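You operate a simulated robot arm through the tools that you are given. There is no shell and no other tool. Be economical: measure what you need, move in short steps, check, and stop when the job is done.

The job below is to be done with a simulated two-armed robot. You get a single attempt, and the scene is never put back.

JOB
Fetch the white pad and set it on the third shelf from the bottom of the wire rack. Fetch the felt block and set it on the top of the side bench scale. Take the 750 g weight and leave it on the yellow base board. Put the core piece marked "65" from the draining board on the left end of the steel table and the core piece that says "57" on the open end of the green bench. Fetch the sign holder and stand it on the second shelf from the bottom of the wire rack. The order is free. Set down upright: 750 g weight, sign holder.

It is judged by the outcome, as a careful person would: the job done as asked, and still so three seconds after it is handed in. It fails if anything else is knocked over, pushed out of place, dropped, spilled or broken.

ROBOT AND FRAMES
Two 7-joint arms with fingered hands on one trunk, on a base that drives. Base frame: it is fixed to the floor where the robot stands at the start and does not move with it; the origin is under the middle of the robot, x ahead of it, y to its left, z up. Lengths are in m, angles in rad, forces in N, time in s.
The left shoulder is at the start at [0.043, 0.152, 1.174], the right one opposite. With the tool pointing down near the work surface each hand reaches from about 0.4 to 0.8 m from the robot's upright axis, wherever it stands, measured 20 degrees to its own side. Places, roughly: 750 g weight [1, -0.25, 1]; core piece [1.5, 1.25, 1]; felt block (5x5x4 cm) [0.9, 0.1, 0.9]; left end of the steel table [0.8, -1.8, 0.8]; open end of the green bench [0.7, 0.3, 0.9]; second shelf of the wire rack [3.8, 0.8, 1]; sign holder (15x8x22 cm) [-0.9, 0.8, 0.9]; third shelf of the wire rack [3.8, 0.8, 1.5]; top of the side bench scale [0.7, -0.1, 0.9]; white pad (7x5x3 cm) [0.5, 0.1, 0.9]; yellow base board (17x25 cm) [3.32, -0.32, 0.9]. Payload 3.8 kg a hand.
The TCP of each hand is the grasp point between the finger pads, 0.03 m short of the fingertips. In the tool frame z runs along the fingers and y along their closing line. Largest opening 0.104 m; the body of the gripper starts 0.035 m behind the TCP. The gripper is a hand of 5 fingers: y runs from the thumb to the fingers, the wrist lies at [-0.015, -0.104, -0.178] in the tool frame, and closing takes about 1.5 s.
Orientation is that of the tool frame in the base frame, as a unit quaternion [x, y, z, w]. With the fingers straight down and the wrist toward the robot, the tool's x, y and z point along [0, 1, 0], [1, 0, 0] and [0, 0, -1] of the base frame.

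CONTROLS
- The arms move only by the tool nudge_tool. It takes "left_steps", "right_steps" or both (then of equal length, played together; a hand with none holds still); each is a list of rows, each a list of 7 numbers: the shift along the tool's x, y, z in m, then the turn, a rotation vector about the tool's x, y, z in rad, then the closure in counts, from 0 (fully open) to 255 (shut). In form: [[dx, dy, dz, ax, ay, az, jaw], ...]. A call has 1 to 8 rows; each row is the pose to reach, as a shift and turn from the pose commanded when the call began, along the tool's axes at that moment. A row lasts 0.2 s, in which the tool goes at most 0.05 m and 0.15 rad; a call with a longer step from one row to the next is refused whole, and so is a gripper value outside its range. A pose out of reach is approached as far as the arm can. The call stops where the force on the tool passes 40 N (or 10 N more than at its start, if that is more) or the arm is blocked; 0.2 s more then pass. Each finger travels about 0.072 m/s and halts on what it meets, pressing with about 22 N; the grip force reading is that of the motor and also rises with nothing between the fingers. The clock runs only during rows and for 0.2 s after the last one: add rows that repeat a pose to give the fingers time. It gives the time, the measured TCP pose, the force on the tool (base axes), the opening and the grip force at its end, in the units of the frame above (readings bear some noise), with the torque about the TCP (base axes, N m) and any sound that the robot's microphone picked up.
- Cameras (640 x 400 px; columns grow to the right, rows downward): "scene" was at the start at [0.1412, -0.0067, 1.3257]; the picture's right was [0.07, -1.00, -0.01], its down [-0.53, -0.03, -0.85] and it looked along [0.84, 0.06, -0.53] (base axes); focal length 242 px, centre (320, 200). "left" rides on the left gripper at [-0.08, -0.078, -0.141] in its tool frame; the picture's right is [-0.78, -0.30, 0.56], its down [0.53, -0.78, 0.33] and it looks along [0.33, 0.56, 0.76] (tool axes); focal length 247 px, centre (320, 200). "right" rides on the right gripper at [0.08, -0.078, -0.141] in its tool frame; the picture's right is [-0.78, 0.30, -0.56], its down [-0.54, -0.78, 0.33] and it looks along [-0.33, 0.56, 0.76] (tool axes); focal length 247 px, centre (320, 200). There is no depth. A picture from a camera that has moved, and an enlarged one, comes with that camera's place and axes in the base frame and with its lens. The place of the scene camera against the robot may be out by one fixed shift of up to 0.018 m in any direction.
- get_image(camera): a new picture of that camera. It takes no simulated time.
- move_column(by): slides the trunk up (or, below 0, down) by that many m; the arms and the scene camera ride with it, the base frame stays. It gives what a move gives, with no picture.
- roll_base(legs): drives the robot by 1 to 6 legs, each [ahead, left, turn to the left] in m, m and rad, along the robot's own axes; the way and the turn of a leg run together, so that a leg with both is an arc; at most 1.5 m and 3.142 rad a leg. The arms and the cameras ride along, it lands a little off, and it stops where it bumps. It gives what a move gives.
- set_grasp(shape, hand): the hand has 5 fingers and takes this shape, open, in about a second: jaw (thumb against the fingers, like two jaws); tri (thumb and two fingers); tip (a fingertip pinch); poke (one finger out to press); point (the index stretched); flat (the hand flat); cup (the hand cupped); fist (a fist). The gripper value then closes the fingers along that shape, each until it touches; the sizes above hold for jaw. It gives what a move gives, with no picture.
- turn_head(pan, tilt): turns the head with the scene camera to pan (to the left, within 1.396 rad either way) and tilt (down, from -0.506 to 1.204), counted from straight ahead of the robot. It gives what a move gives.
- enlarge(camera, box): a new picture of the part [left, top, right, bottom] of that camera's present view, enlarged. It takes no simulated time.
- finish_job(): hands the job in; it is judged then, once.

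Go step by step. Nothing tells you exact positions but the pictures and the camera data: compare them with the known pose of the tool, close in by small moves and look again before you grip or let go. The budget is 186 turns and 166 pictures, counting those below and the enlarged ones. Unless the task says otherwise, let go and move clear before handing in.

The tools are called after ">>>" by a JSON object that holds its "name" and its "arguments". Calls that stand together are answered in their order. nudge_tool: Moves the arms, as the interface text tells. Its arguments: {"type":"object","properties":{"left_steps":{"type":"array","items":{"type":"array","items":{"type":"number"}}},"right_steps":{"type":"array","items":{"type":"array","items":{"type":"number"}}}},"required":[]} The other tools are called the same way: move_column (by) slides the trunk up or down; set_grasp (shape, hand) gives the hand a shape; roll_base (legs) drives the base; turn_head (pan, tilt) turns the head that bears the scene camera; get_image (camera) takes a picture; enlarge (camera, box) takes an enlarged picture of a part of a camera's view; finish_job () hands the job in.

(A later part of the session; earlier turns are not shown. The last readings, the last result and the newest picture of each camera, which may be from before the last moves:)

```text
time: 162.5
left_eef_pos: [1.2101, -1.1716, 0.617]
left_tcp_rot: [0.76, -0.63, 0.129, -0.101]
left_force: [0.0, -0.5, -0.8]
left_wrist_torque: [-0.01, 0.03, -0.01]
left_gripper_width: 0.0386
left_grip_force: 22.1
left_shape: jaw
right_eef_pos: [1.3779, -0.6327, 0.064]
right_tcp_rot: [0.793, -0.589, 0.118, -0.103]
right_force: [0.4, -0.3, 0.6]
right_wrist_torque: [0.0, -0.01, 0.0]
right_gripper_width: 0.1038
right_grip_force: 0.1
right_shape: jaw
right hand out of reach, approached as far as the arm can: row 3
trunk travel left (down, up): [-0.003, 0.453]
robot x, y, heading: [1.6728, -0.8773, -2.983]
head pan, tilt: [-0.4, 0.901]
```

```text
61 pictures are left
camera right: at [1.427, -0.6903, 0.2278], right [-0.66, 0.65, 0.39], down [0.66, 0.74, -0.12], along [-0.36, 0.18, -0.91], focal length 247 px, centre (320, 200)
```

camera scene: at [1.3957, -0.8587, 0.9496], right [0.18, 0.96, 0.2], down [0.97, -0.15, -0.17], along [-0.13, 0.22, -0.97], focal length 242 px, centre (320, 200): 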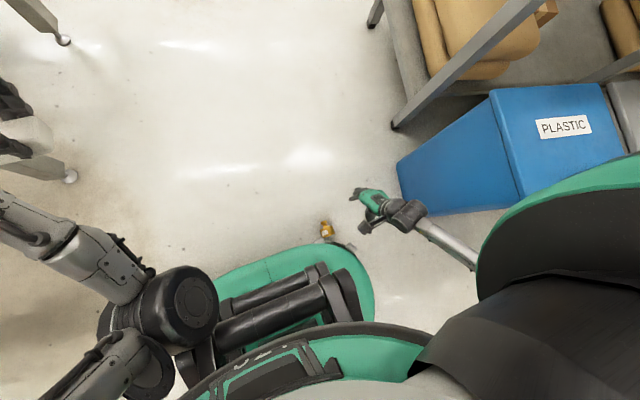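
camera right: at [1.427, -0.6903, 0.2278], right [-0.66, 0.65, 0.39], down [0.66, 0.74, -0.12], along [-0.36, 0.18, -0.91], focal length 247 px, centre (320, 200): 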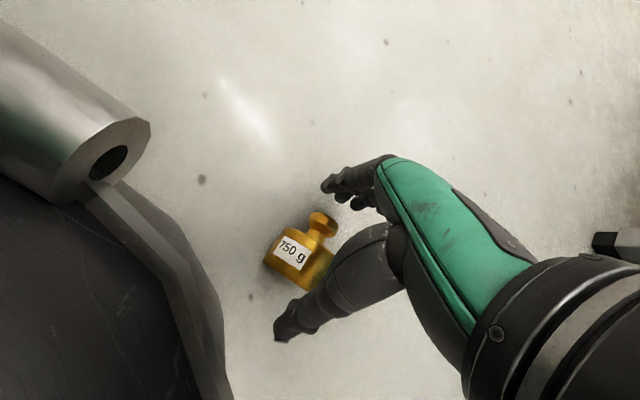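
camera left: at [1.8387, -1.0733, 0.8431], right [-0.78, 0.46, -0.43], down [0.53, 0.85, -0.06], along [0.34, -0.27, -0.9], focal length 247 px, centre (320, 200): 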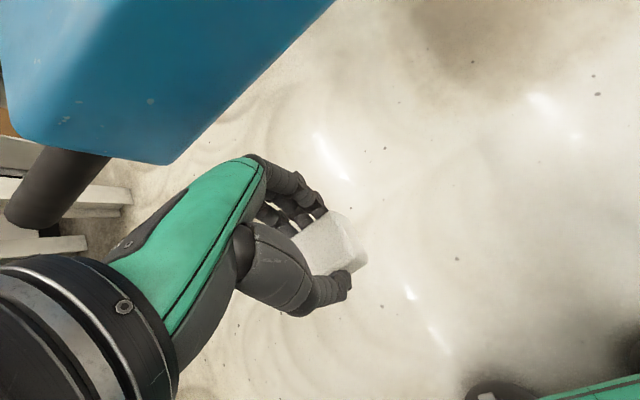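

Still 1 cm high. I'll raise, draw the hand closer under the shoulder, and bring the base over correspondingly.

>>> {"name": "nudge_tool", "arguments": {"right_steps": [[0, -0.012, -0.035, 0, 0, 0, 0], [0.0, -0.02, -0.06, 0, 0, 0, 0], [0.02, -0.04, -0.06, 0, 0, 0, 0], [0.035, -0.058, -0.06, 0, 0, 0, 0]]}}

>>> {"name": "roll_base", "arguments": {"legs": [[0.036, -0.035, 0]]}}

>>> {"name": "nudge_tool", "arguments": {"right_steps": [[0, 0.009, 0.025, 0, 0, 0, 0], [0, 0.015, 0.042, 0, 0, 0, 0]]}}

>>> {"name": "get_image", "arguments": {"camera": "right"}}

```text
time: 163.5
left_eef_pos: [1.2087, -1.1733, 0.616]
left_tcp_rot: [0.76, -0.629, 0.128, -0.101]
left_force: [-0.5, -0.8, -0.7]
left_wrist_torque: [-0.01, 0.01, -0.01]
left_gripper_width: 0.0386
left_grip_force: 22.2
left_shape: jaw
right_eef_pos: [1.4199, -0.65, 0.1412]
right_tcp_rot: [0.793, -0.589, 0.116, -0.103]
right_force: [-5.4, 3.2, 0.7]
right_wrist_torque: [0.03, -0.02, 0.23]
right_gripper_width: 0.0997
right_grip_force: 0.1
right_shape: jaw
trunk travel left (down, up): [-0.003, 0.453]
robot x, y, heading: [1.6697, -0.8738, -2.98]
head pan, tilt: [-0.4, 0.901]
```

```text
time: 164.4
left_eef_pos: [1.1676, -1.1425, 0.617]
left_tcp_rot: [0.759, -0.63, 0.13, -0.1]
left_force: [-0.6, -0.4, -1.0]
left_wrist_torque: [-0.01, -0.02, 0.02]
left_gripper_width: 0.0387
left_grip_force: 22.0
left_shape: jaw
right_eef_pos: [1.3796, -0.6192, 0.1414]
right_tcp_rot: [0.792, -0.589, 0.119, -0.103]
right_force: [-2.9, 4.6, -0.8]
right_wrist_torque: [0.03, 0.01, 0.37]
right_gripper_width: 0.0996
right_grip_force: 0.1
right_shape: jaw
trunk travel left (down, up): [-0.003, 0.453]
robot x, y, heading: [1.6331, -0.8474, -2.985]
head pan, tilt: [-0.4, 0.901]
```

```text
time: 165.0
left_eef_pos: [1.1677, -1.142, 0.6162]
left_tcp_rot: [0.76, -0.63, 0.128, -0.101]
left_force: [0.9, -0.5, -0.7]
left_wrist_torque: [-0.01, 0.01, 0.02]
left_gripper_width: 0.0387
left_grip_force: 21.5
left_shape: jaw
right_eef_pos: [1.3804, -0.6225, 0.0958]
right_tcp_rot: [0.792, -0.59, 0.117, -0.104]
right_force: [-5.9, 8.4, 9.7]
right_wrist_torque: [0.19, -0.59, 0.68]
right_gripper_width: 0.1042
right_grip_force: 0.1
right_shape: jaw
trunk travel left (down, up): [-0.003, 0.453]
robot x, y, heading: [1.6326, -0.8451, -2.983]
head pan, tilt: [-0.4, 0.901]
```

```text
60 pictures are left
camera right: at [1.429, -0.6809, 0.2595], right [-0.66, 0.65, 0.39], down [0.66, 0.74, -0.11], along [-0.36, 0.18, -0.91], focal length 247 px, centre (320, 200)
```

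right: 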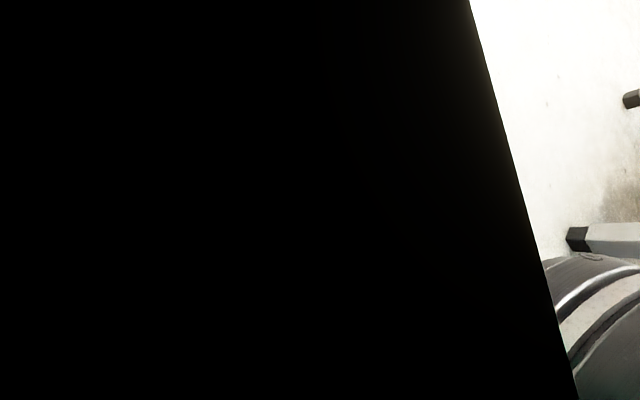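

The hand had run against my own base, so that is the nearest it can get. Recomputing, with the fingers closed to the object's length the earlier pose should actually catch it end to end, so I go back to that pose and try.

>>> {"name": "nudge_tool", "arguments": {"right_steps": [[-0.01, -0.005, -0.03, 0, 0, 0, 0], [-0.035, 0.0, -0.04, 0, 0, 0, 0], [-0.035, 0.02, -0.04, 0, 0, 0, 0]]}}

>>> {"name": "roll_base", "arguments": {"legs": [[-0.036, 0.04, 0]]}}

>>> {"name": "get_image", "arguments": {"camera": "right"}}

```text
time: 165.8
left_eef_pos: [1.1688, -1.1426, 0.6171]
left_tcp_rot: [0.759, -0.63, 0.129, -0.101]
left_force: [-0.3, 0.5, -0.5]
left_wrist_torque: [-0.01, 0.02, -0.02]
left_gripper_width: 0.0387
left_grip_force: 22.5
left_shape: jaw
right_eef_pos: [1.3434, -0.5973, 0.1248]
right_tcp_rot: [0.792, -0.59, 0.119, -0.103]
right_force: [0.5, -1.3, 0.5]
right_wrist_torque: [-0.03, 0.03, 0.02]
right_gripper_width: 0.1037
right_grip_force: 0.1
right_shape: jaw
trunk travel left (down, up): [-0.003, 0.453]
robot x, y, heading: [1.6325, -0.8456, -2.981]
head pan, tilt: [-0.4, 0.901]
```

```text
time: 166.8
left_eef_pos: [1.2094, -1.1773, 0.6162]
left_tcp_rot: [0.759, -0.63, 0.128, -0.1]
left_force: [0.3, -0.4, -0.9]
left_wrist_torque: [0.03, 0.04, 0.0]
left_gripper_width: 0.0384
left_grip_force: 21.7
left_shape: jaw
right_eef_pos: [1.3844, -0.6318, 0.1261]
right_tcp_rot: [0.792, -0.59, 0.117, -0.103]
right_force: [0.4, 0.5, 1.0]
right_wrist_torque: [0.0, 0.0, 0.0]
right_gripper_width: 0.1039
right_grip_force: 0.1
right_shape: jaw
trunk travel left (down, up): [-0.003, 0.453]
robot x, y, heading: [1.675, -0.8821, -2.982]
head pan, tilt: [-0.4, 0.901]
```

```text
59 pictures are left
camera right: at [1.4331, -0.6895, 0.2886], right [-0.66, 0.65, 0.39], down [0.66, 0.74, -0.12], along [-0.36, 0.18, -0.91], focal length 247 px, centre (320, 200)
```

right: 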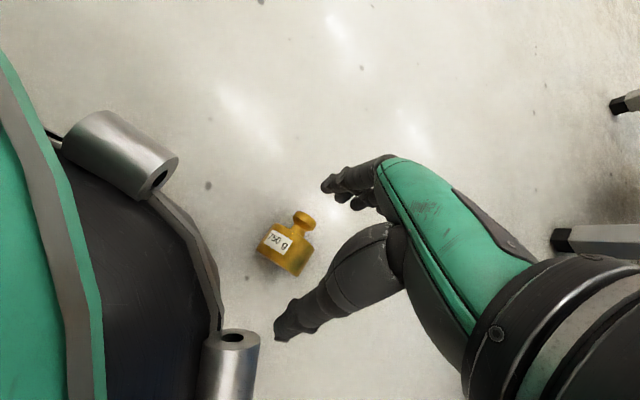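

>>> {"name": "nudge_tool", "arguments": {"right_steps": [[0, 0.01, 0.03, 0, 0, 0, 0], [0, 0.0255, 0.059, 0, 0, 0, 0], [0, 0.0255, 0.059, 0, 0, 0, 80], [0, 0.0255, 0.059, 0, 0, 0, 130], [0, 0.0255, 0.059, 0, 0, 0, 200], [0, 0.0255, 0.059, 0, 0, 0, 255], [0, 0.0255, 0.059, 0, 0, 0, 255], [0, 0.0255, 0.059, 0, 0, 0, 255]]}}

>>> {"name": "get_image", "arguments": {"camera": "right"}}

```text
time: 168.6
left_eef_pos: [1.2103, -1.178, 0.6175]
left_tcp_rot: [0.759, -0.63, 0.129, -0.101]
left_force: [-0.1, -0.3, -0.4]
left_wrist_torque: [0.03, 0.03, -0.01]
left_gripper_width: 0.0385
left_grip_force: 22.1
left_shape: jaw
right_eef_pos: [1.3772, -0.6369, 0.0618]
right_tcp_rot: [0.792, -0.59, 0.117, -0.103]
right_force: [-1.5, 0.0, 0.1]
right_wrist_torque: [-0.02, 0.18, -0.03]
right_gripper_width: 0.0452
right_grip_force: 21.8
right_shape: jaw
trunk travel left (down, up): [-0.003, 0.453]
robot x, y, heading: [1.6781, -0.8819, -2.983]
head pan, tilt: [-0.4, 0.901]
```

```text
58 pictures are left
camera right: at [1.4272, -0.6948, 0.2245], right [-0.66, 0.65, 0.39], down [0.66, 0.74, -0.12], along [-0.36, 0.18, -0.91], focal length 247 px, centre (320, 200)
```

right: 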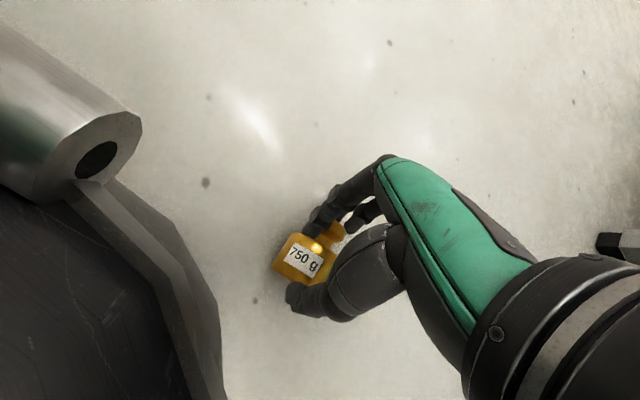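

The fingers have closed on the body's end faces (about 45 mm). Lifting slowly with the arm.

>>> {"name": "nudge_tool", "arguments": {"right_steps": [[0, -0.003, -0.01, 0, 0, 0, 255], [0, -0.006, -0.02, 0, 0, 0, 255], [0, -0.012, -0.035, 0, 0, 0, 255], [0, -0.018, -0.05, 0, 0, 0, 255], [0, -0.025, -0.07, 0, 0, 0, 255], [0, -0.03, -0.09, 0, 0, 0, 255]]}}

>>> {"name": "get_image", "arguments": {"camera": "right"}}

```text
time: 170.0
left_eef_pos: [1.2093, -1.1757, 0.6169]
left_tcp_rot: [0.759, -0.63, 0.129, -0.102]
left_force: [-0.6, -0.4, -0.5]
left_wrist_torque: [-0.02, 0.03, -0.02]
left_gripper_width: 0.0387
left_grip_force: 22.3
left_shape: jaw
right_eef_pos: [1.3788, -0.6325, 0.1572]
right_tcp_rot: [0.791, -0.591, 0.119, -0.104]
right_force: [-0.5, 0.2, -7.0]
right_wrist_torque: [-0.06, 0.11, -0.05]
right_gripper_width: 0.043
right_grip_force: 22.1
right_shape: jaw
trunk travel left (down, up): [-0.003, 0.453]
robot x, y, heading: [1.6761, -0.8829, -2.983]
head pan, tilt: [-0.4, 0.901]
```

```text
57 pictures are left
camera right: at [1.4279, -0.6892, 0.3188], right [-0.66, 0.65, 0.39], down [0.66, 0.74, -0.11], along [-0.36, 0.18, -0.91], focal length 247 px, centre (320, 200)
```

right: 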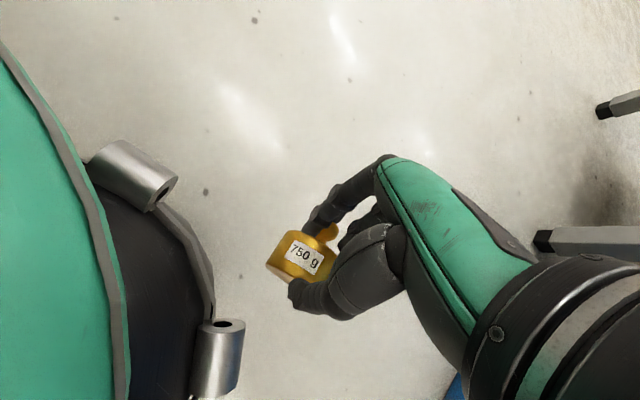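

The weight is up off the floor, hanging securely from its end faces. I'll raise it and the trunk, then drive to the yellow bench.

>>> {"name": "nudge_tool", "arguments": {"right_steps": [[0, -0.008, -0.03, 0, 0, 0, 255], [0, -0.015, -0.06, 0, 0, 0, 255], [0, -0.015, -0.09, 0, 0, 0, 255], [0, -0.015, -0.12, 0, 0, 0, 255], [0, -0.015, -0.15, 0, 0, 0, 255]]}}

>>> {"name": "move_column", "arguments": {"by": 0.25}}

>>> {"name": "roll_base", "arguments": {"legs": [[-0.35, -0.18, 0], [0, 0, -1.65], [0, 0, -1.65]]}}

>>> {"name": "turn_head", "arguments": {"pan": 0, "tilt": 0.35}}

>>> {"name": "get_image", "arguments": {"camera": "scene"}}

```text
time: 171.2
left_eef_pos: [1.2096, -1.1776, 0.6169]
left_tcp_rot: [0.759, -0.63, 0.129, -0.101]
left_force: [-0.2, 0.4, 0.0]
left_wrist_torque: [-0.01, 0.01, -0.03]
left_gripper_width: 0.0388
left_grip_force: 22.4
left_shape: jaw
right_eef_pos: [1.3468, -0.63, 0.3026]
right_tcp_rot: [0.792, -0.59, 0.119, -0.104]
right_force: [0.6, -0.7, -7.4]
right_wrist_torque: [-0.07, 0.1, 0.02]
right_gripper_width: 0.0429
right_grip_force: 21.2
right_shape: jaw
trunk travel left (down, up): [-0.003, 0.453]
robot x, y, heading: [1.6735, -0.8786, -2.981]
head pan, tilt: [-0.4, 0.901]
```

```text
time: 173.8
left_eef_pos: [1.2095, -1.1773, 0.867]
left_tcp_rot: [0.759, -0.63, 0.127, -0.102]
left_force: [0.2, -0.1, -0.1]
left_wrist_torque: [0.05, 0.01, 0.01]
left_gripper_width: 0.0386
left_grip_force: 21.9
left_shape: jaw
right_eef_pos: [1.3462, -0.6303, 0.5538]
right_tcp_rot: [0.792, -0.589, 0.119, -0.104]
right_force: [0.1, 0.9, -7.7]
right_wrist_torque: [-0.09, 0.12, -0.02]
right_gripper_width: 0.043
right_grip_force: 21.3
right_shape: jaw
trunk travel left (down, up): [-0.253, 0.203]
robot x, y, heading: [1.6759, -0.8868, -2.982]
head pan, tilt: [-0.4, 0.901]
```

```text
time: 184.2
left_eef_pos: [2.4933, -0.4062, 0.8672]
left_tcp_rot: [0.672, 0.722, -0.093, -0.135]
left_force: [0.5, -0.3, -0.9]
left_wrist_torque: [-0.02, -0.02, 0.02]
left_gripper_width: 0.0386
left_grip_force: 21.5
left_shape: jaw
right_eef_pos: [2.2965, -0.9343, 0.5528]
right_tcp_rot: [0.633, 0.758, -0.097, -0.124]
right_force: [-0.1, -0.2, -7.3]
right_wrist_torque: [0.08, -0.12, -0.01]
right_gripper_width: 0.0427
right_grip_force: 22.2
right_shape: jaw
trunk travel left (down, up): [-0.253, 0.203]
robot x, y, heading: [1.9999, -0.6466, 0.048]
head pan, tilt: [-0.4, 0.901]
```

```text
time: 185.1
left_eef_pos: [2.493, -0.4061, 0.8655]
left_tcp_rot: [0.672, 0.722, -0.094, -0.134]
left_force: [0.6, 0.3, -1.1]
left_wrist_torque: [0.0, -0.05, -0.01]
left_gripper_width: 0.0387
left_grip_force: 22.0
left_shape: jaw
right_eef_pos: [2.2969, -0.9326, 0.5532]
right_tcp_rot: [0.634, 0.758, -0.097, -0.124]
right_force: [-0.1, 0.1, -7.7]
right_wrist_torque: [0.07, -0.15, -0.04]
right_gripper_width: 0.0427
right_grip_force: 21.7
right_shape: jaw
trunk travel left (down, up): [-0.253, 0.203]
robot x, y, heading: [1.9942, -0.6478, 0.046]
head pan, tilt: [0.0, 0.351]
```

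```text
56 pictures are left
camera scene: at [2.1407, -0.6538, 1.3381], right [0.05, -1.0, 0.0], down [-0.45, -0.02, -0.9], along [0.89, 0.04, -0.45], focal length 242 px, centre (320, 200)
```

scene: 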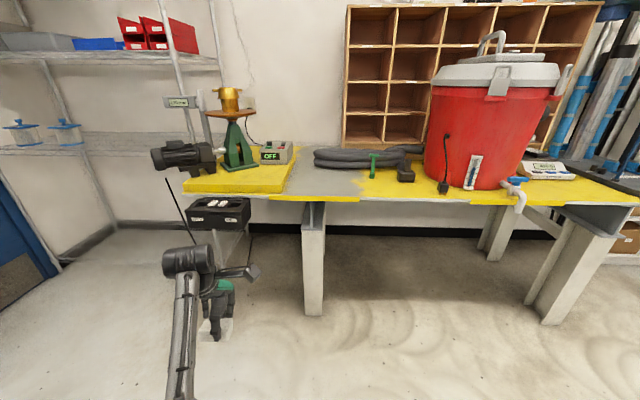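

The yellow board with the green instrument is on the left end of the far bench. Raising both hands before driving closer.

>>> {"name": "nudge_tool", "arguments": {"right_steps": [[0, 0, -0.046, 0, 0, 0, 255], [0, 0, -0.092, 0, 0, 0, 255], [0, 0, -0.138, 0, 0, 0, 255], [0, 0, -0.184, 0, 0, 0, 255], [0, 0, -0.23, 0, 0, 0, 255], [0, 0, -0.276, 0, 0, 0, 255], [0, 0, -0.322, 0, 0, 0, 255], [0, 0, -0.368, 0, 0, 0, 255]], "left_steps": [[0, -0.012, -0.038, -0.04, 0, 0, 200], [0, -0.024, -0.076, -0.08, 0, 0, 200], [0, -0.036, -0.114, -0.12, 0, 0, 200], [0, -0.048, -0.152, -0.16, 0, 0, 200], [0, -0.06, -0.19, -0.2, 0, 0, 200], [0, -0.072, -0.228, -0.24, 0, 0, 200], [0, -0.084, -0.266, -0.28, 0, 0, 200], [0, -0.096, -0.3, -0.3, 0, 0, 200]]}}

>>> {"name": "nudge_tool", "arguments": {"right_steps": [[0, -0.01, -0.046, 0, 0, 0, 255], [0, -0.02, -0.092, 0, 0, 0, 255], [0, -0.03, -0.138, 0, 0, 0, 255], [0, -0.04, -0.17, 0, 0, 0, 255]]}}

>>> {"name": "roll_base", "arguments": {"legs": [[0.4, 0.27, -0.046]]}}

>>> {"name": "get_image", "arguments": {"camera": "scene"}}

```text
time: 186.9
left_eef_pos: [2.5434, -0.4179, 1.1574]
left_tcp_rot: [0.684, 0.729, 0.017, -0.032]
left_force: [0.0, 1.2, -0.3]
left_wrist_torque: [0.01, 0.0, 0.01]
left_gripper_width: 0.0387
left_grip_force: 21.7
left_shape: jaw
left hand out of reach, approached as far as the arm can: row 5, 6, 7, 8
right_eef_pos: [2.4111, -0.9354, 0.9002]
right_tcp_rot: [0.633, 0.758, -0.097, -0.125]
right_force: [-0.8, -0.2, -8.1]
right_wrist_torque: [0.07, -0.14, -0.01]
right_gripper_width: 0.0422
right_grip_force: 21.9
right_shape: jaw
trunk travel left (down, up): [-0.253, 0.203]
robot x, y, heading: [1.9945, -0.6468, 0.044]
head pan, tilt: [0.0, 0.351]
```

```text
time: 187.9
left_eef_pos: [2.5443, -0.4174, 1.1564]
left_tcp_rot: [0.684, 0.728, 0.017, -0.032]
left_force: [0.0, 0.1, -1.0]
left_wrist_torque: [-0.01, 0.01, -0.02]
left_gripper_width: 0.0386
left_grip_force: 22.7
left_shape: jaw
right_eef_pos: [2.4283, -0.9466, 1.0761]
right_tcp_rot: [0.633, 0.758, -0.098, -0.125]
right_force: [0.0, 0.6, -7.4]
right_wrist_torque: [0.04, -0.11, -0.02]
right_gripper_width: 0.0404
right_grip_force: 22.2
right_shape: jaw
trunk travel left (down, up): [-0.253, 0.203]
robot x, y, heading: [2.0008, -0.6488, 0.048]
head pan, tilt: [0.0, 0.351]
```

```text
time: 190.8
left_eef_pos: [2.9449, -0.1705, 1.1585]
left_tcp_rot: [0.703, 0.71, 0.018, -0.032]
left_force: [0.4, -0.5, 0.0]
left_wrist_torque: [0.01, 0.0, -0.02]
left_gripper_width: 0.0385
left_grip_force: 22.2
left_shape: jaw
right_eef_pos: [2.8045, -0.6931, 1.0763]
right_tcp_rot: [0.652, 0.741, -0.094, -0.127]
right_force: [0.1, 0.4, -7.5]
right_wrist_torque: [0.0, -0.13, 0.0]
right_gripper_width: 0.0404
right_grip_force: 22.1
right_shape: jaw
trunk travel left (down, up): [-0.253, 0.203]
robot x, y, heading: [2.3896, -0.3744, 0.001]
head pan, tilt: [0.0, 0.351]
```

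```text
55 pictures are left
camera scene: at [2.5315, -0.3863, 1.3382], right [0.0, -1.0, 0.0], down [-0.44, 0.0, -0.9], along [0.9, 0.0, -0.44], focal length 242 px, centre (320, 200)
```

scene: 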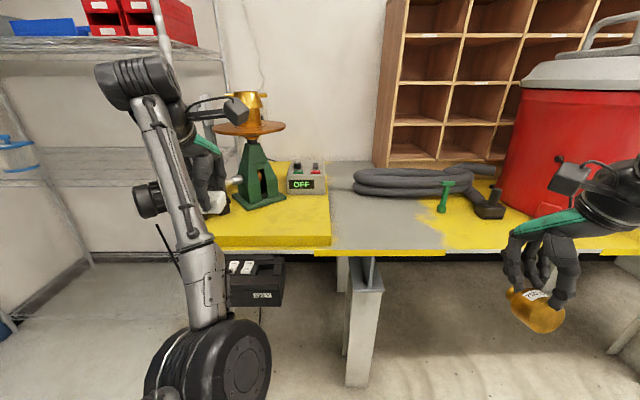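

The grip is creeping slightly, so I'll act promptly: turn the weight upright in the air now (it then rests on the thumb), retracting the left hand at the same time.

>>> {"name": "nudge_tool", "arguments": {"right_steps": [[0, 0.024, -0.008, -0.145, 0, 0, 255], [0, 0.048, -0.016, -0.29, 0, 0, 255], [0, 0.072, -0.024, -0.435, 0, 0, 255], [0, 0.096, -0.032, -0.58, 0, 0, 255], [0, 0.12, -0.04, -0.725, 0, 0, 255], [0, 0.144, -0.048, -0.87, 0, 0, 255], [0, 0.168, -0.056, -1.015, 0, 0, 255], [0, 0.19, -0.062, -1.16, 0, 0, 255]], "left_steps": [[0, -0.02, 0, 0, 0, 0, 200], [0, -0.04, 0, 0, 0, 0, 200], [0, -0.06, 0, 0, 0, 0, 200], [0, -0.08, 0, 0, 0, 0, 200], [0, -0.1, 0, 0, 0, 0, 200], [0, -0.12, 0, 0, 0, 0, 200], [0, -0.14, 0, 0, 0, 0, 200], [0, -0.15, 0, 0, 0, 0, 200]]}}

>>> {"name": "get_image", "arguments": {"camera": "right"}}

>>> {"name": "get_image", "arguments": {"camera": "scene"}}

```text
time: 192.6
left_eef_pos: [2.9201, -0.1602, 1.1137]
left_tcp_rot: [0.702, 0.711, 0.018, -0.032]
left_force: [0.1, 0.8, -0.3]
left_wrist_torque: [-0.02, -0.01, -0.03]
left_gripper_width: 0.0389
left_grip_force: 21.6
left_shape: jaw
left hand out of reach, approached as far as the arm can: row 1, 2, 3, 4, 5, 6, 7, 8
right_eef_pos: [3.0055, -0.6698, 1.0778]
right_tcp_rot: [0.616, 0.672, 0.327, 0.251]
right_force: [0.6, -0.6, -6.6]
right_wrist_torque: [-0.06, 0.27, 0.02]
right_gripper_width: 0.0352
right_grip_force: 21.8
right_shape: jaw
trunk travel left (down, up): [-0.253, 0.203]
robot x, y, heading: [2.3898, -0.3706, -0.004]
head pan, tilt: [0.0, 0.351]
```

```text
54 pictures are left
camera right: at [2.8401, -0.611, 1.1177], right [-0.13, -0.83, 0.54], down [-0.21, -0.51, -0.84], along [0.97, -0.22, -0.11], focal length 247 px, centre (320, 200)
```

right: 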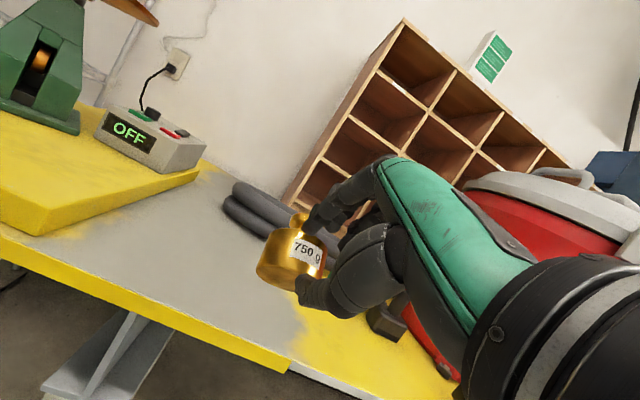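

```text
53 pictures are left
camera scene: at [2.5334, -0.3859, 1.3378], right [0.0, -1.0, 0.0], down [-0.45, 0.0, -0.89], along [0.89, 0.0, -0.45], focal length 242 px, centre (320, 200)
```

scene: 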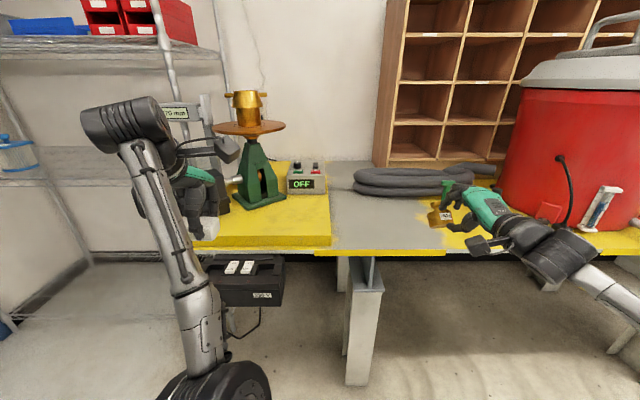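

The weight is now held nearly upright. Driving in and turning slightly left so the weight comes over the free front-right part of the yellow board (about (3.27, -0.33)).

>>> {"name": "roll_base", "arguments": {"legs": [[0.17, 0.07, 0], [0, 0, 0.4]]}}

>>> {"name": "get_image", "arguments": {"camera": "right"}}

>>> {"name": "get_image", "arguments": {"camera": "scene"}}

```text
time: 195.3
left_eef_pos: [2.9625, 0.1016, 1.1159]
left_tcp_rot: [0.543, 0.839, 0.012, -0.035]
left_force: [0.8, 1.0, -0.3]
left_wrist_torque: [0.01, -0.01, 0.0]
left_gripper_width: 0.0384
left_grip_force: 22.3
left_shape: jaw
right_eef_pos: [3.2431, -0.3334, 1.0786]
right_tcp_rot: [0.466, 0.783, 0.371, 0.18]
right_force: [0.3, -0.5, -6.9]
right_wrist_torque: [-0.12, 0.18, 0.02]
right_gripper_width: 0.0356
right_grip_force: 21.6
right_shape: jaw
trunk travel left (down, up): [-0.253, 0.203]
robot x, y, heading: [2.5585, -0.3055, 0.403]
head pan, tilt: [0.0, 0.351]
```

```text
52 pictures are left
camera right: at [3.068, -0.3448, 1.1184], right [0.22, -0.81, 0.54], down [0.01, -0.55, -0.84], along [0.98, 0.19, -0.11], focal length 247 px, centre (320, 200)
```

right: 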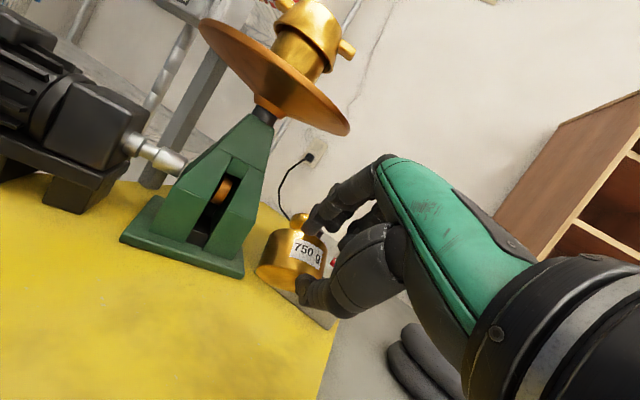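

```text
51 pictures are left
camera scene: at [2.6917, -0.261, 1.338], right [0.39, -0.92, 0.0], down [-0.41, -0.18, -0.9], along [0.82, 0.35, -0.45], focal length 242 px, centre (320, 200)
```

scene: 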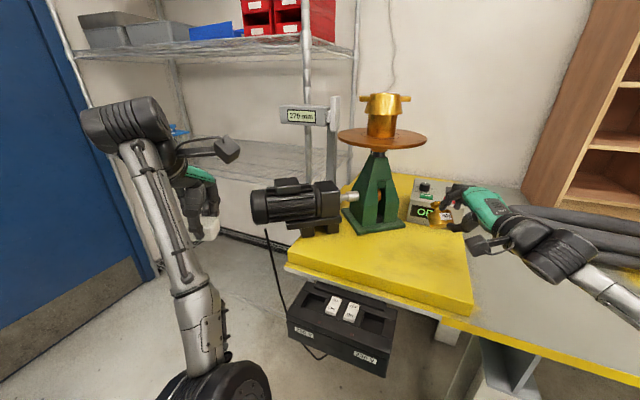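

The drop line falls on the free right part of the slab. Lowering.

>>> {"name": "nudge_tool", "arguments": {"right_steps": [[-0.002, -0.026, 0.023, 0, 0, 0, 255], [-0.004, -0.052, 0.046, 0, 0, 0, 255], [-0.005, -0.075, 0.066, 0, 0, 0, 255]]}}

>>> {"name": "enlarge", "arguments": {"camera": "scene", "box": [360, 170, 520, 300]}}

>>> {"name": "get_image", "arguments": {"camera": "right"}}

```text
time: 196.1
left_eef_pos: [2.963, 0.1022, 1.1148]
left_tcp_rot: [0.543, 0.839, 0.012, -0.034]
left_force: [0.5, -1.3, 0.1]
left_wrist_torque: [0.0, 0.02, 0.02]
left_gripper_width: 0.0387
left_grip_force: 22.1
left_shape: jaw
right_eef_pos: [3.2426, -0.3344, 0.9762]
right_tcp_rot: [0.466, 0.783, 0.372, 0.179]
right_force: [0.9, 0.3, -6.3]
right_wrist_torque: [-0.14, 0.21, 0.03]
right_gripper_width: 0.0357
right_grip_force: 22.1
right_shape: jaw
trunk travel left (down, up): [-0.253, 0.203]
robot x, y, heading: [2.5586, -0.3026, 0.401]
head pan, tilt: [0.0, 0.351]
```

```text
3.08 times, centred on (440, 235) of scene
camera zoom: at [2.6919, -0.2609, 1.338], right [0.39, -0.92, 0.0], down [-0.41, -0.18, -0.9], along [0.82, 0.35, -0.45], focal length 746 px, centre (-49, 92)
```

zoom: 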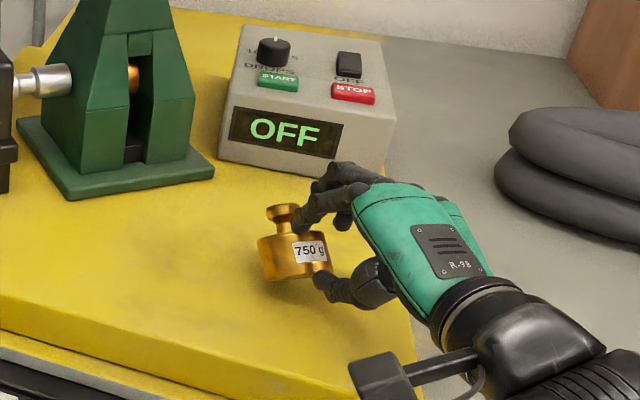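

```text
49 pictures are left
camera right: at [3.0683, -0.3454, 1.017], right [0.22, -0.81, 0.54], down [0.01, -0.55, -0.84], along [0.98, 0.19, -0.11], focal length 247 px, centre (320, 200)
```

right: 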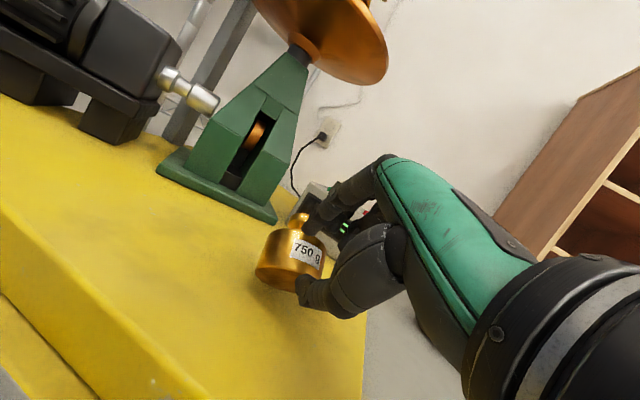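

>>> {"name": "nudge_tool", "arguments": {"right_steps": [[-0.001, -0.009, 0.008, 0, 0, 0, 255], [-0.0015, -0.018, 0.016, 0, 0, 0, 255], [-0.002, -0.024, 0.021, 0, 0, 0, 255]]}}

>>> {"name": "enlarge", "arguments": {"camera": "scene", "box": [380, 200, 508, 280]}}

```text
time: 196.9
left_eef_pos: [2.9551, 0.1, 1.1188]
left_tcp_rot: [0.543, 0.839, 0.014, -0.032]
left_force: [0.4, -0.3, 0.8]
left_wrist_torque: [-0.02, -0.02, 0.0]
left_gripper_width: 0.0385
left_grip_force: 22.2
left_shape: jaw
right_eef_pos: [3.2389, -0.3318, 0.959]
right_tcp_rot: [0.462, 0.779, 0.38, 0.185]
right_force: [-9.0, -2.3, 30.9]
right_wrist_torque: [0.5, -0.64, 0.14]
right_gripper_width: 0.0336
right_grip_force: 22.0
right_shape: jaw
trunk travel left (down, up): [-0.253, 0.203]
robot x, y, heading: [2.5582, -0.3055, 0.407]
head pan, tilt: [0.0, 0.351]
```

```text
5.00 times, centred on (444, 240) of scene
camera zoom: at [2.6834, -0.2618, 1.3394], right [0.39, -0.92, 0.0], down [-0.4, -0.17, -0.9], along [0.83, 0.35, -0.44], focal length 1212 px, centre (-300, 0)
```

zoom: 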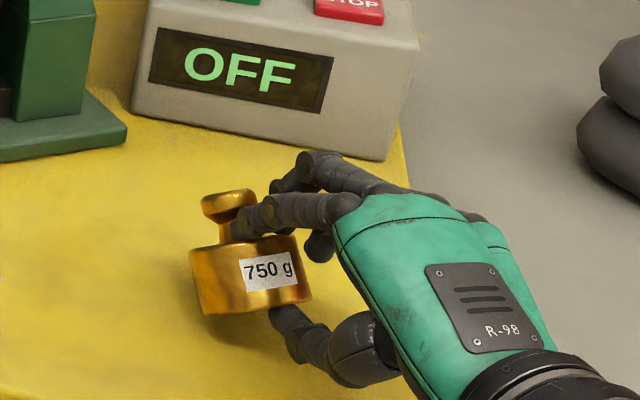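

The rim has touched down. Easing up a hair, opening, and withdrawing the thumb backward.

>>> {"name": "nudge_tool", "arguments": {"right_steps": [[0, 0.003, -0.003, 0, 0, 0, 200], [0, 0.004, -0.004, 0, 0, 0, 150], [0, 0.005, -0.005, 0, 0, 0, 100], [-0.001, -0.003, -0.013, 0, 0, 0, 60], [-0.002, -0.013, -0.023, 0, 0, 0, 30], [-0.003, -0.026, -0.037, 0, 0, 0, 0], [-0.004, -0.045, -0.057, 0, 0, 0, 0]]}}

>>> {"name": "enlarge", "arguments": {"camera": "scene", "box": [340, 180, 520, 300]}}

```text
time: 198.5
left_eef_pos: [2.9589, 0.1015, 1.1169]
left_tcp_rot: [0.543, 0.839, 0.013, -0.034]
left_force: [-0.2, 0.2, -0.2]
left_wrist_torque: [0.0, -0.03, 0.02]
left_gripper_width: 0.0388
left_grip_force: 21.8
left_shape: jaw
right_eef_pos: [3.1771, -0.3725, 0.9537]
right_tcp_rot: [0.465, 0.781, 0.374, 0.182]
right_force: [3.3, 0.7, 17.4]
right_wrist_torque: [0.23, -0.07, 0.02]
right_gripper_width: 0.0978
right_grip_force: 0.1
right_shape: jaw
trunk travel left (down, up): [-0.253, 0.203]
robot x, y, heading: [2.5593, -0.3053, 0.406]
head pan, tilt: [0.0, 0.351]
```

```text
3.33 times, centred on (430, 240) of scene
camera zoom: at [2.6877, -0.2607, 1.3386], right [0.39, -0.92, 0.0], down [-0.41, -0.18, -0.9], along [0.82, 0.35, -0.44], focal length 808 px, centre (-47, 67)
```

zoom: 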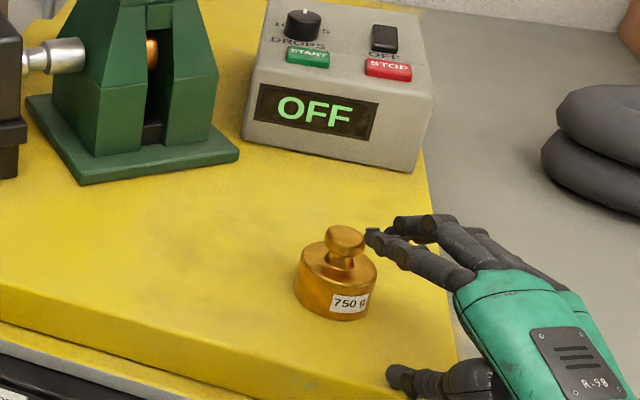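

The 750 g weight stands upright on the yellow board. Withdrawing the hand clear.

>>> {"name": "nudge_tool", "arguments": {"right_steps": [[-0.003, -0.024, -0.036, 0, 0, 0, 0], [-0.006, -0.05, -0.075, 0, 0, 0, 0], [-0.008, -0.07, -0.11, 0, 0, 0, 0], [-0.005, -0.04, -0.135, 0, 0, 0, 0], [-0.002, -0.01, -0.16, 0, 0, 0, 0]]}}

>>> {"name": "get_image", "arguments": {"camera": "scene"}}

```text
time: 199.7
left_eef_pos: [2.9609, 0.101, 1.1148]
left_tcp_rot: [0.543, 0.839, 0.013, -0.033]
left_force: [0.2, 0.8, 0.1]
left_wrist_torque: [-0.01, 0.02, 0.0]
left_gripper_width: 0.039
left_grip_force: 22.3
left_shape: jaw
right_eef_pos: [3.0752, -0.4429, 1.0469]
right_tcp_rot: [0.465, 0.782, 0.373, 0.18]
right_force: [-0.2, -0.5, 0.2]
right_wrist_torque: [-0.01, -0.04, 0.01]
right_gripper_width: 0.104
right_grip_force: 0.0
right_shape: jaw
trunk travel left (down, up): [-0.253, 0.203]
robot x, y, heading: [2.5619, -0.3027, 0.403]
head pan, tilt: [0.0, 0.351]
```

```text
46 pictures are left
camera scene: at [2.6902, -0.2608, 1.3382], right [0.39, -0.92, 0.0], down [-0.41, -0.18, -0.9], along [0.82, 0.35, -0.44], focal length 242 px, centre (320, 200)
```

scene: 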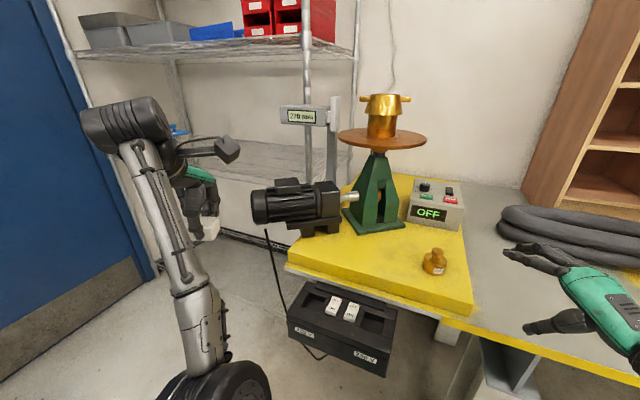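

All good there. Next the pad: backing off and driving to the wire rack.

>>> {"name": "roll_base", "arguments": {"legs": [[-0.3, 0, 0], [0.45, 0.85, 0], [0, 0, -0.403]]}}

>>> {"name": "move_column", "arguments": {"by": 0.2}}

>>> {"name": "turn_head", "arguments": {"pan": 0, "tilt": 0.1}}

>>> {"name": "get_image", "arguments": {"camera": "scene"}}

```text
time: 207.5
left_eef_pos: [2.8937, 0.7313, 1.1147]
left_tcp_rot: [0.701, 0.712, 0.019, -0.029]
left_force: [-0.4, 0.1, -0.4]
left_wrist_torque: [-0.04, -0.02, 0.02]
left_gripper_width: 0.0387
left_grip_force: 21.7
left_shape: jaw
right_eef_pos: [2.7823, 0.1885, 1.0473]
right_tcp_rot: [0.614, 0.672, 0.328, 0.251]
right_force: [-0.3, -0.3, -0.1]
right_wrist_torque: [-0.05, 0.01, 0.02]
right_gripper_width: 0.1039
right_grip_force: 0.0
right_shape: jaw
trunk travel left (down, up): [-0.253, 0.203]
robot x, y, heading: [2.3626, 0.5171, -0.005]
head pan, tilt: [0.0, 0.351]
```

```text
time: 209.7
left_eef_pos: [2.8932, 0.7317, 1.3159]
left_tcp_rot: [0.702, 0.712, 0.018, -0.031]
left_force: [1.0, 0.0, -0.5]
left_wrist_torque: [-0.01, 0.01, 0.0]
left_gripper_width: 0.0386
left_grip_force: 22.0
left_shape: jaw
right_eef_pos: [2.781, 0.1888, 1.2479]
right_tcp_rot: [0.614, 0.672, 0.328, 0.251]
right_force: [0.0, 0.5, -0.1]
right_wrist_torque: [-0.02, -0.03, -0.01]
right_gripper_width: 0.1042
right_grip_force: 0.1
right_shape: jaw
trunk travel left (down, up): [-0.453, 0.003]
robot x, y, heading: [2.3615, 0.5215, -0.001]
head pan, tilt: [0.0, 0.351]
```

```text
time: 210.4
left_eef_pos: [2.8926, 0.7331, 1.3163]
left_tcp_rot: [0.702, 0.712, 0.019, -0.03]
left_force: [-0.2, 0.3, -0.3]
left_wrist_torque: [-0.02, 0.01, -0.01]
left_gripper_width: 0.0385
left_grip_force: 21.9
left_shape: jaw
right_eef_pos: [2.7818, 0.1867, 1.2479]
right_tcp_rot: [0.615, 0.671, 0.328, 0.253]
right_force: [-1.0, -0.2, -0.4]
right_wrist_torque: [0.0, -0.01, 0.01]
right_gripper_width: 0.1039
right_grip_force: 0.2
right_shape: jaw
trunk travel left (down, up): [-0.453, 0.003]
robot x, y, heading: [2.3655, 0.5196, -0.0]
head pan, tilt: [0.0, 0.099]
```

```text
45 pictures are left
camera scene: at [2.4543, 0.5058, 1.5775], right [0.0, -1.0, 0.0], down [-0.1, 0.0, -0.99], along [0.99, 0.0, -0.1], focal length 242 px, centre (320, 200)
```

scene: 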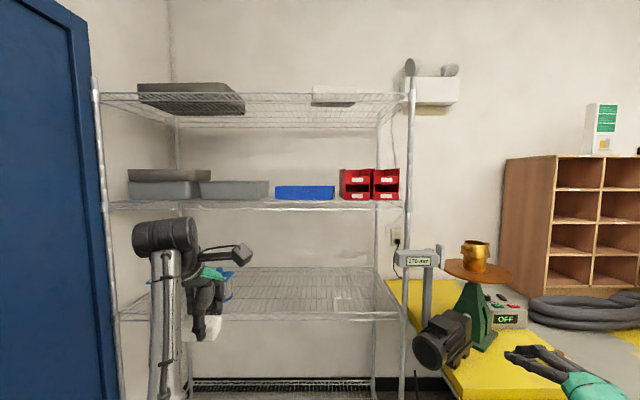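

The third shelf (about z 1.46) has a free strip in front of the bins. Raising the pad above shelf level and tucking in the right hand before driving up.

>>> {"name": "nudge_tool", "arguments": {"left_steps": [[0, 0, -0.047, 0, 0, 0, 200], [0, 0, -0.094, 0, 0, 0, 200], [0, 0, -0.141, 0, 0, 0, 200], [0, 0, -0.188, 0, 0, 0, 200], [0, 0, -0.235, 0, 0, 0, 200], [0, 0, -0.282, 0, 0, 0, 200]], "right_steps": [[0, -0.011, -0.012, 0.14, 0, 0, 0], [0, -0.022, -0.024, 0.28, 0, 0, 0], [0, -0.033, -0.037, 0.42, 0, 0, 0], [0, -0.044, -0.05, 0.56, 0, 0, 0], [0, -0.055, -0.062, 0.7, 0, 0, 0], [0, -0.066, -0.074, 0.8, 0, 0, 0]]}}

>>> {"name": "roll_base", "arguments": {"legs": [[0.45, 0.16, 0]]}}

>>> {"name": "get_image", "arguments": {"camera": "scene"}}

>>> {"name": "get_image", "arguments": {"camera": "left"}}

```text
time: 211.8
left_eef_pos: [2.8952, 0.712, 1.5963]
left_tcp_rot: [0.703, 0.711, 0.018, -0.03]
left_force: [0.1, 0.1, -0.8]
left_wrist_torque: [0.0, -0.03, -0.01]
left_gripper_width: 0.0388
left_grip_force: 22.4
left_shape: jaw
left hand out of reach, approached as far as the arm can: row 2, 3, 4, 5
right_eef_pos: [2.6822, 0.1757, 1.2486]
right_tcp_rot: [0.664, 0.747, 0.04, -0.008]
right_force: [0.1, 0.1, 0.2]
right_wrist_torque: [0.0, -0.01, 0.0]
right_gripper_width: 0.104
right_grip_force: 0.1
right_shape: jaw
trunk travel left (down, up): [-0.453, 0.003]
robot x, y, heading: [2.3621, 0.5177, -0.003]
head pan, tilt: [0.0, 0.099]
```

```text
time: 214.7
left_eef_pos: [3.3341, 0.8685, 1.5971]
left_tcp_rot: [0.703, 0.71, 0.02, -0.03]
left_force: [0.3, 0.1, -0.5]
left_wrist_torque: [0.01, 0.01, 0.01]
left_gripper_width: 0.0388
left_grip_force: 22.2
left_shape: jaw
right_eef_pos: [3.1203, 0.3319, 1.2465]
right_tcp_rot: [0.665, 0.746, 0.041, -0.007]
right_force: [-0.3, 0.3, 0.5]
right_wrist_torque: [0.02, -0.04, 0.01]
right_gripper_width: 0.1038
right_grip_force: 0.1
right_shape: jaw
trunk travel left (down, up): [-0.453, 0.003]
robot x, y, heading: [2.8054, 0.6801, -0.01]
head pan, tilt: [0.0, 0.099]
```

```text
44 pictures are left
camera scene: at [2.8917, 0.6626, 1.5778], right [-0.01, -1.0, 0.0], down [-0.1, 0.0, -1.0], along [1.0, -0.01, -0.1], focal length 242 px, centre (320, 200)
```

scene: 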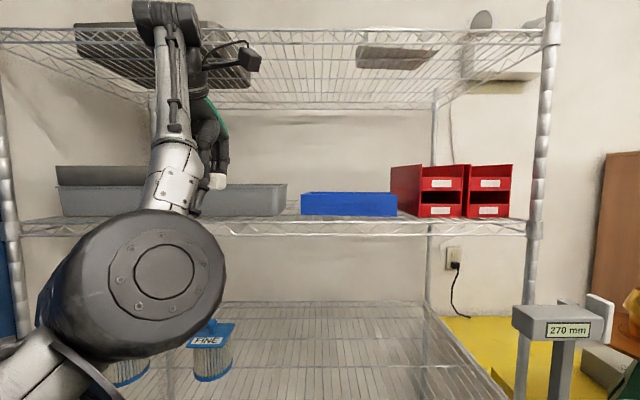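

```text
43 pictures are left
camera left: at [3.2607, 0.7773, 1.7355], right [-0.3, -0.74, -0.61], down [-0.79, 0.55, -0.28], along [0.54, 0.39, -0.74], focal length 247 px, centre (320, 200)
```

left: 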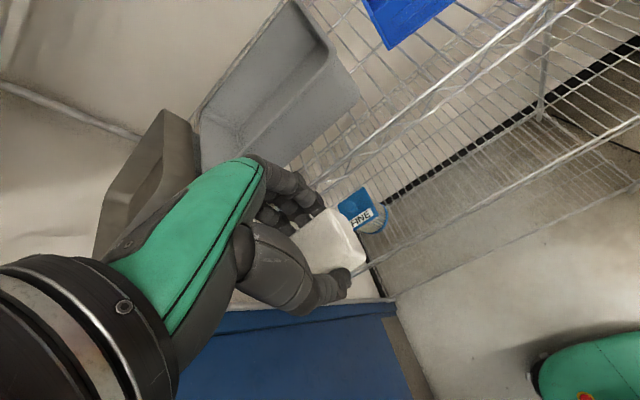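

The shelf surface is at about z 1.465, front edge x 3.47, bins begin at x 3.56; I'll set the pad on the front strip before the low blue bin, about (3.51, 0.66). Driving closer.

>>> {"name": "roll_base", "arguments": {"legs": [[0.0, -0.16, 0], [0.12, 0, 0]]}}

>>> {"name": "get_image", "arguments": {"camera": "left"}}

```text
time: 216.9
left_eef_pos: [3.4464, 0.7064, 1.599]
left_tcp_rot: [0.705, 0.709, 0.021, -0.028]
left_force: [-1.1, -0.5, 0.2]
left_wrist_torque: [0.0, -0.01, 0.01]
left_gripper_width: 0.0387
left_grip_force: 22.0
left_shape: jaw
right_eef_pos: [3.2306, 0.17, 1.2478]
right_tcp_rot: [0.666, 0.744, 0.042, -0.006]
right_force: [-1.2, 0.4, -0.3]
right_wrist_torque: [0.03, -0.03, 0.0]
right_gripper_width: 0.104
right_grip_force: 0.2
right_shape: jaw
trunk travel left (down, up): [-0.453, 0.003]
robot x, y, heading: [2.918, 0.5135, -0.011]
head pan, tilt: [0.0, 0.099]
```

```text
42 pictures are left
camera left: at [3.3709, 0.6157, 1.7372], right [-0.3, -0.74, -0.61], down [-0.78, 0.55, -0.29], along [0.54, 0.39, -0.74], focal length 247 px, centre (320, 200)
```

left: 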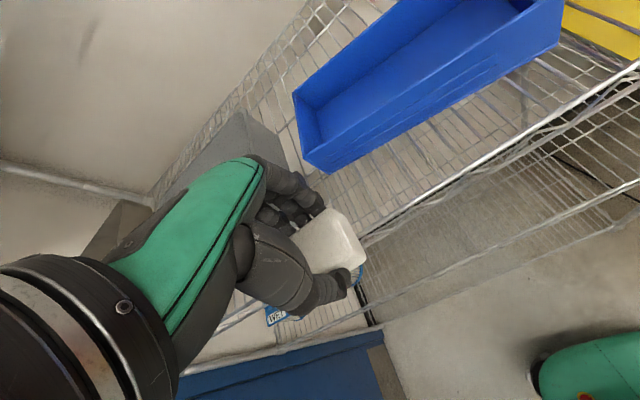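

>>> {"name": "nudge_tool", "arguments": {"left_steps": [[-0.02, 0.035, 0.0, 0, 0, 0, 200], [-0.046, 0.07, 0.01, 0, 0, 0, 200], [-0.046, 0.072, 0.05, 0, 0, 0, 200], [-0.046, 0.072, 0.08, 0, 0, 0, 200]]}}

>>> {"name": "get_image", "arguments": {"camera": "left"}}

>>> {"name": "get_image", "arguments": {"camera": "scene"}}

```text
time: 217.9
left_eef_pos: [3.526, 0.6661, 1.5126]
left_tcp_rot: [0.705, 0.708, 0.019, -0.031]
left_force: [-0.1, 0.5, -0.8]
left_wrist_torque: [-0.01, 0.01, -0.02]
left_gripper_width: 0.0385
left_grip_force: 21.6
left_shape: jaw
left hand out of reach, approached as far as the arm can: row 2
right_eef_pos: [3.2386, 0.1711, 1.2459]
right_tcp_rot: [0.667, 0.744, 0.041, -0.007]
right_force: [0.2, -0.3, -0.4]
right_wrist_torque: [0.0, 0.03, -0.04]
right_gripper_width: 0.1044
right_grip_force: 0.1
right_shape: jaw
trunk travel left (down, up): [-0.453, 0.003]
robot x, y, heading: [2.9188, 0.5191, -0.008]
head pan, tilt: [0.0, 0.099]
```

```text
41 pictures are left
camera left: at [3.4531, 0.577, 1.6508], right [-0.3, -0.74, -0.6], down [-0.79, 0.55, -0.28], along [0.54, 0.39, -0.74], focal length 247 px, centre (320, 200)
```

left: 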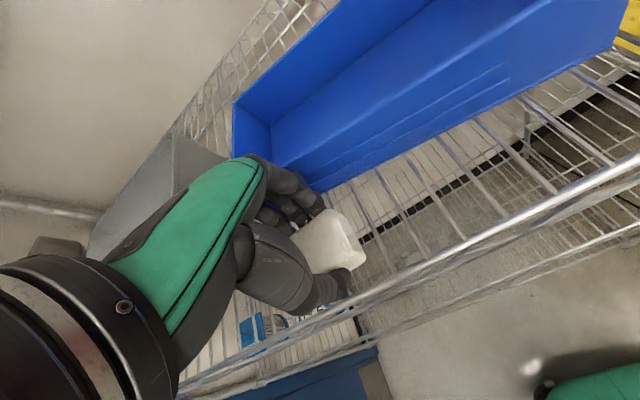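

```text
40 pictures are left
camera scene: at [3.0121, 0.5027, 1.5774], right [-0.01, -1.0, 0.0], down [-0.1, 0.0, -0.99], along [0.99, -0.01, -0.1], focal length 242 px, centre (320, 200)
```

scene: 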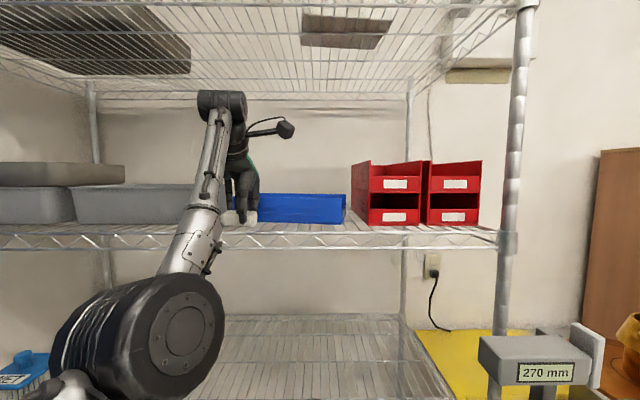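

>>> {"name": "nudge_tool", "arguments": {"left_steps": [[0, -0.005, 0.006, 0, 0, 0, 200], [0, -0.005, 0.012, 0, 0, 0, 200], [0, -0.005, 0.017, 0, 0, 0, 200]]}}

>>> {"name": "enlarge", "arguments": {"camera": "scene", "box": [180, 150, 340, 250]}}

```text
time: 218.7
left_eef_pos: [3.5165, 0.6696, 1.5092]
left_tcp_rot: [0.703, 0.71, 0.031, -0.02]
left_force: [-3.7, -0.9, 16.8]
left_wrist_torque: [0.2, 0.01, -0.02]
left_gripper_width: 0.0403
left_grip_force: 22.3
left_shape: jaw
right_eef_pos: [3.2348, 0.1692, 1.2479]
right_tcp_rot: [0.667, 0.744, 0.041, -0.007]
right_force: [-0.6, 0.1, 0.2]
right_wrist_torque: [0.01, 0.02, 0.01]
right_gripper_width: 0.1041
right_grip_force: 0.0
right_shape: jaw
trunk travel left (down, up): [-0.453, 0.003]
robot x, y, heading: [2.9181, 0.5165, -0.013]
head pan, tilt: [0.0, 0.099]
stopped in row 3 (left hand): the force on the tool passed its limit at 44 N (the readings are from after the stop); the commanded pose is now the measured one
```

```text
4.00 times, centred on (260, 200) of scene
camera zoom: at [3.0068, 0.5021, 1.5777], right [-0.01, -1.0, 0.0], down [-0.1, 0.0, -1.0], along [1.0, -0.01, -0.1], focal length 969 px, centre (560, 200)
```

zoom: 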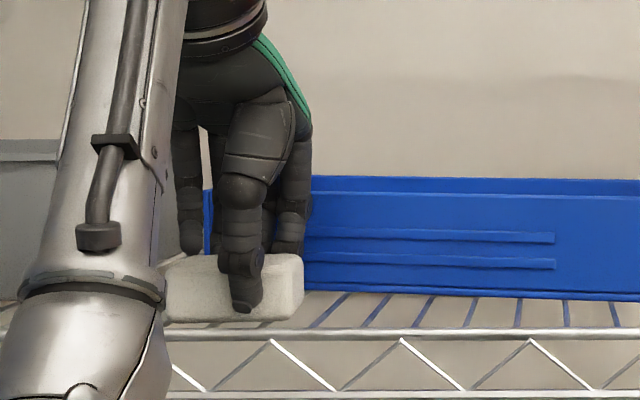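

The pad rests on the shelf. Opening only partway (bin behind), then lifting straight up.

>>> {"name": "nudge_tool", "arguments": {"left_steps": [[0, 0, -0.002, 0, 0, 0, 120], [0, 0, -0.002, 0, 0, 0, 85], [0, 0, -0.002, 0, 0, 0, 80], [0, 0, -0.03, 0, 0, 0, 80], [0, 0, -0.07, 0, 0, 0, 80], [0, -0.03, -0.1, 0, 0, 0, 80], [0, -0.07, -0.12, 0, 0, 0, 80]]}}

>>> {"name": "roll_base", "arguments": {"legs": [[-0.3, 0, 0]]}}

>>> {"name": "get_image", "arguments": {"camera": "scene"}}

```text
time: 220.3
left_eef_pos: [3.4436, 0.6583, 1.6264]
left_tcp_rot: [0.703, 0.71, 0.028, -0.024]
left_force: [-1.7, -0.5, -0.2]
left_wrist_torque: [0.01, -0.03, 0.02]
left_gripper_width: 0.0714
left_grip_force: 0.1
left_shape: jaw
right_eef_pos: [3.2337, 0.1684, 1.2468]
right_tcp_rot: [0.667, 0.744, 0.042, -0.007]
right_force: [-0.5, -0.7, 0.1]
right_wrist_torque: [0.01, 0.0, -0.01]
right_gripper_width: 0.1039
right_grip_force: 0.1
right_shape: jaw
trunk travel left (down, up): [-0.453, 0.003]
robot x, y, heading: [2.9185, 0.5176, -0.012]
head pan, tilt: [0.0, 0.099]
```

```text
time: 222.3
left_eef_pos: [3.1504, 0.6654, 1.6229]
left_tcp_rot: [0.703, 0.711, 0.027, -0.025]
left_force: [0.6, -0.6, -0.9]
left_wrist_torque: [0.02, 0.0, 0.03]
left_gripper_width: 0.071
left_grip_force: 0.1
left_shape: jaw
right_eef_pos: [2.9388, 0.1731, 1.2465]
right_tcp_rot: [0.666, 0.745, 0.04, -0.009]
right_force: [0.8, -0.6, -0.4]
right_wrist_torque: [-0.04, 0.03, 0.01]
right_gripper_width: 0.1037
right_grip_force: 0.1
right_shape: jaw
trunk travel left (down, up): [-0.453, 0.003]
robot x, y, heading: [2.6188, 0.5192, -0.011]
head pan, tilt: [0.0, 0.099]
```

```text
38 pictures are left
camera scene: at [2.7128, 0.5053, 1.5774], right [-0.01, -1.0, 0.0], down [-0.1, 0.0, -0.99], along [0.99, -0.01, -0.1], focal length 242 px, centre (320, 200)
```

scene: 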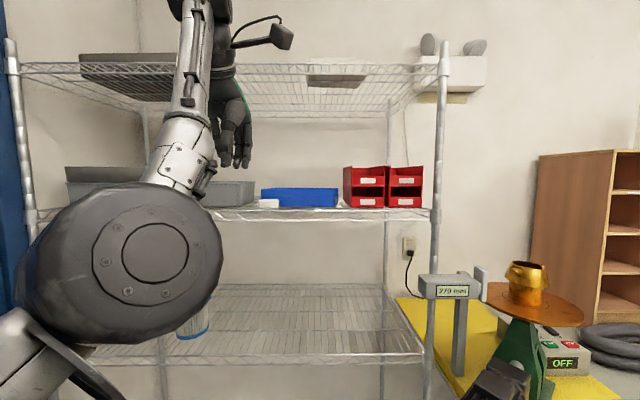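

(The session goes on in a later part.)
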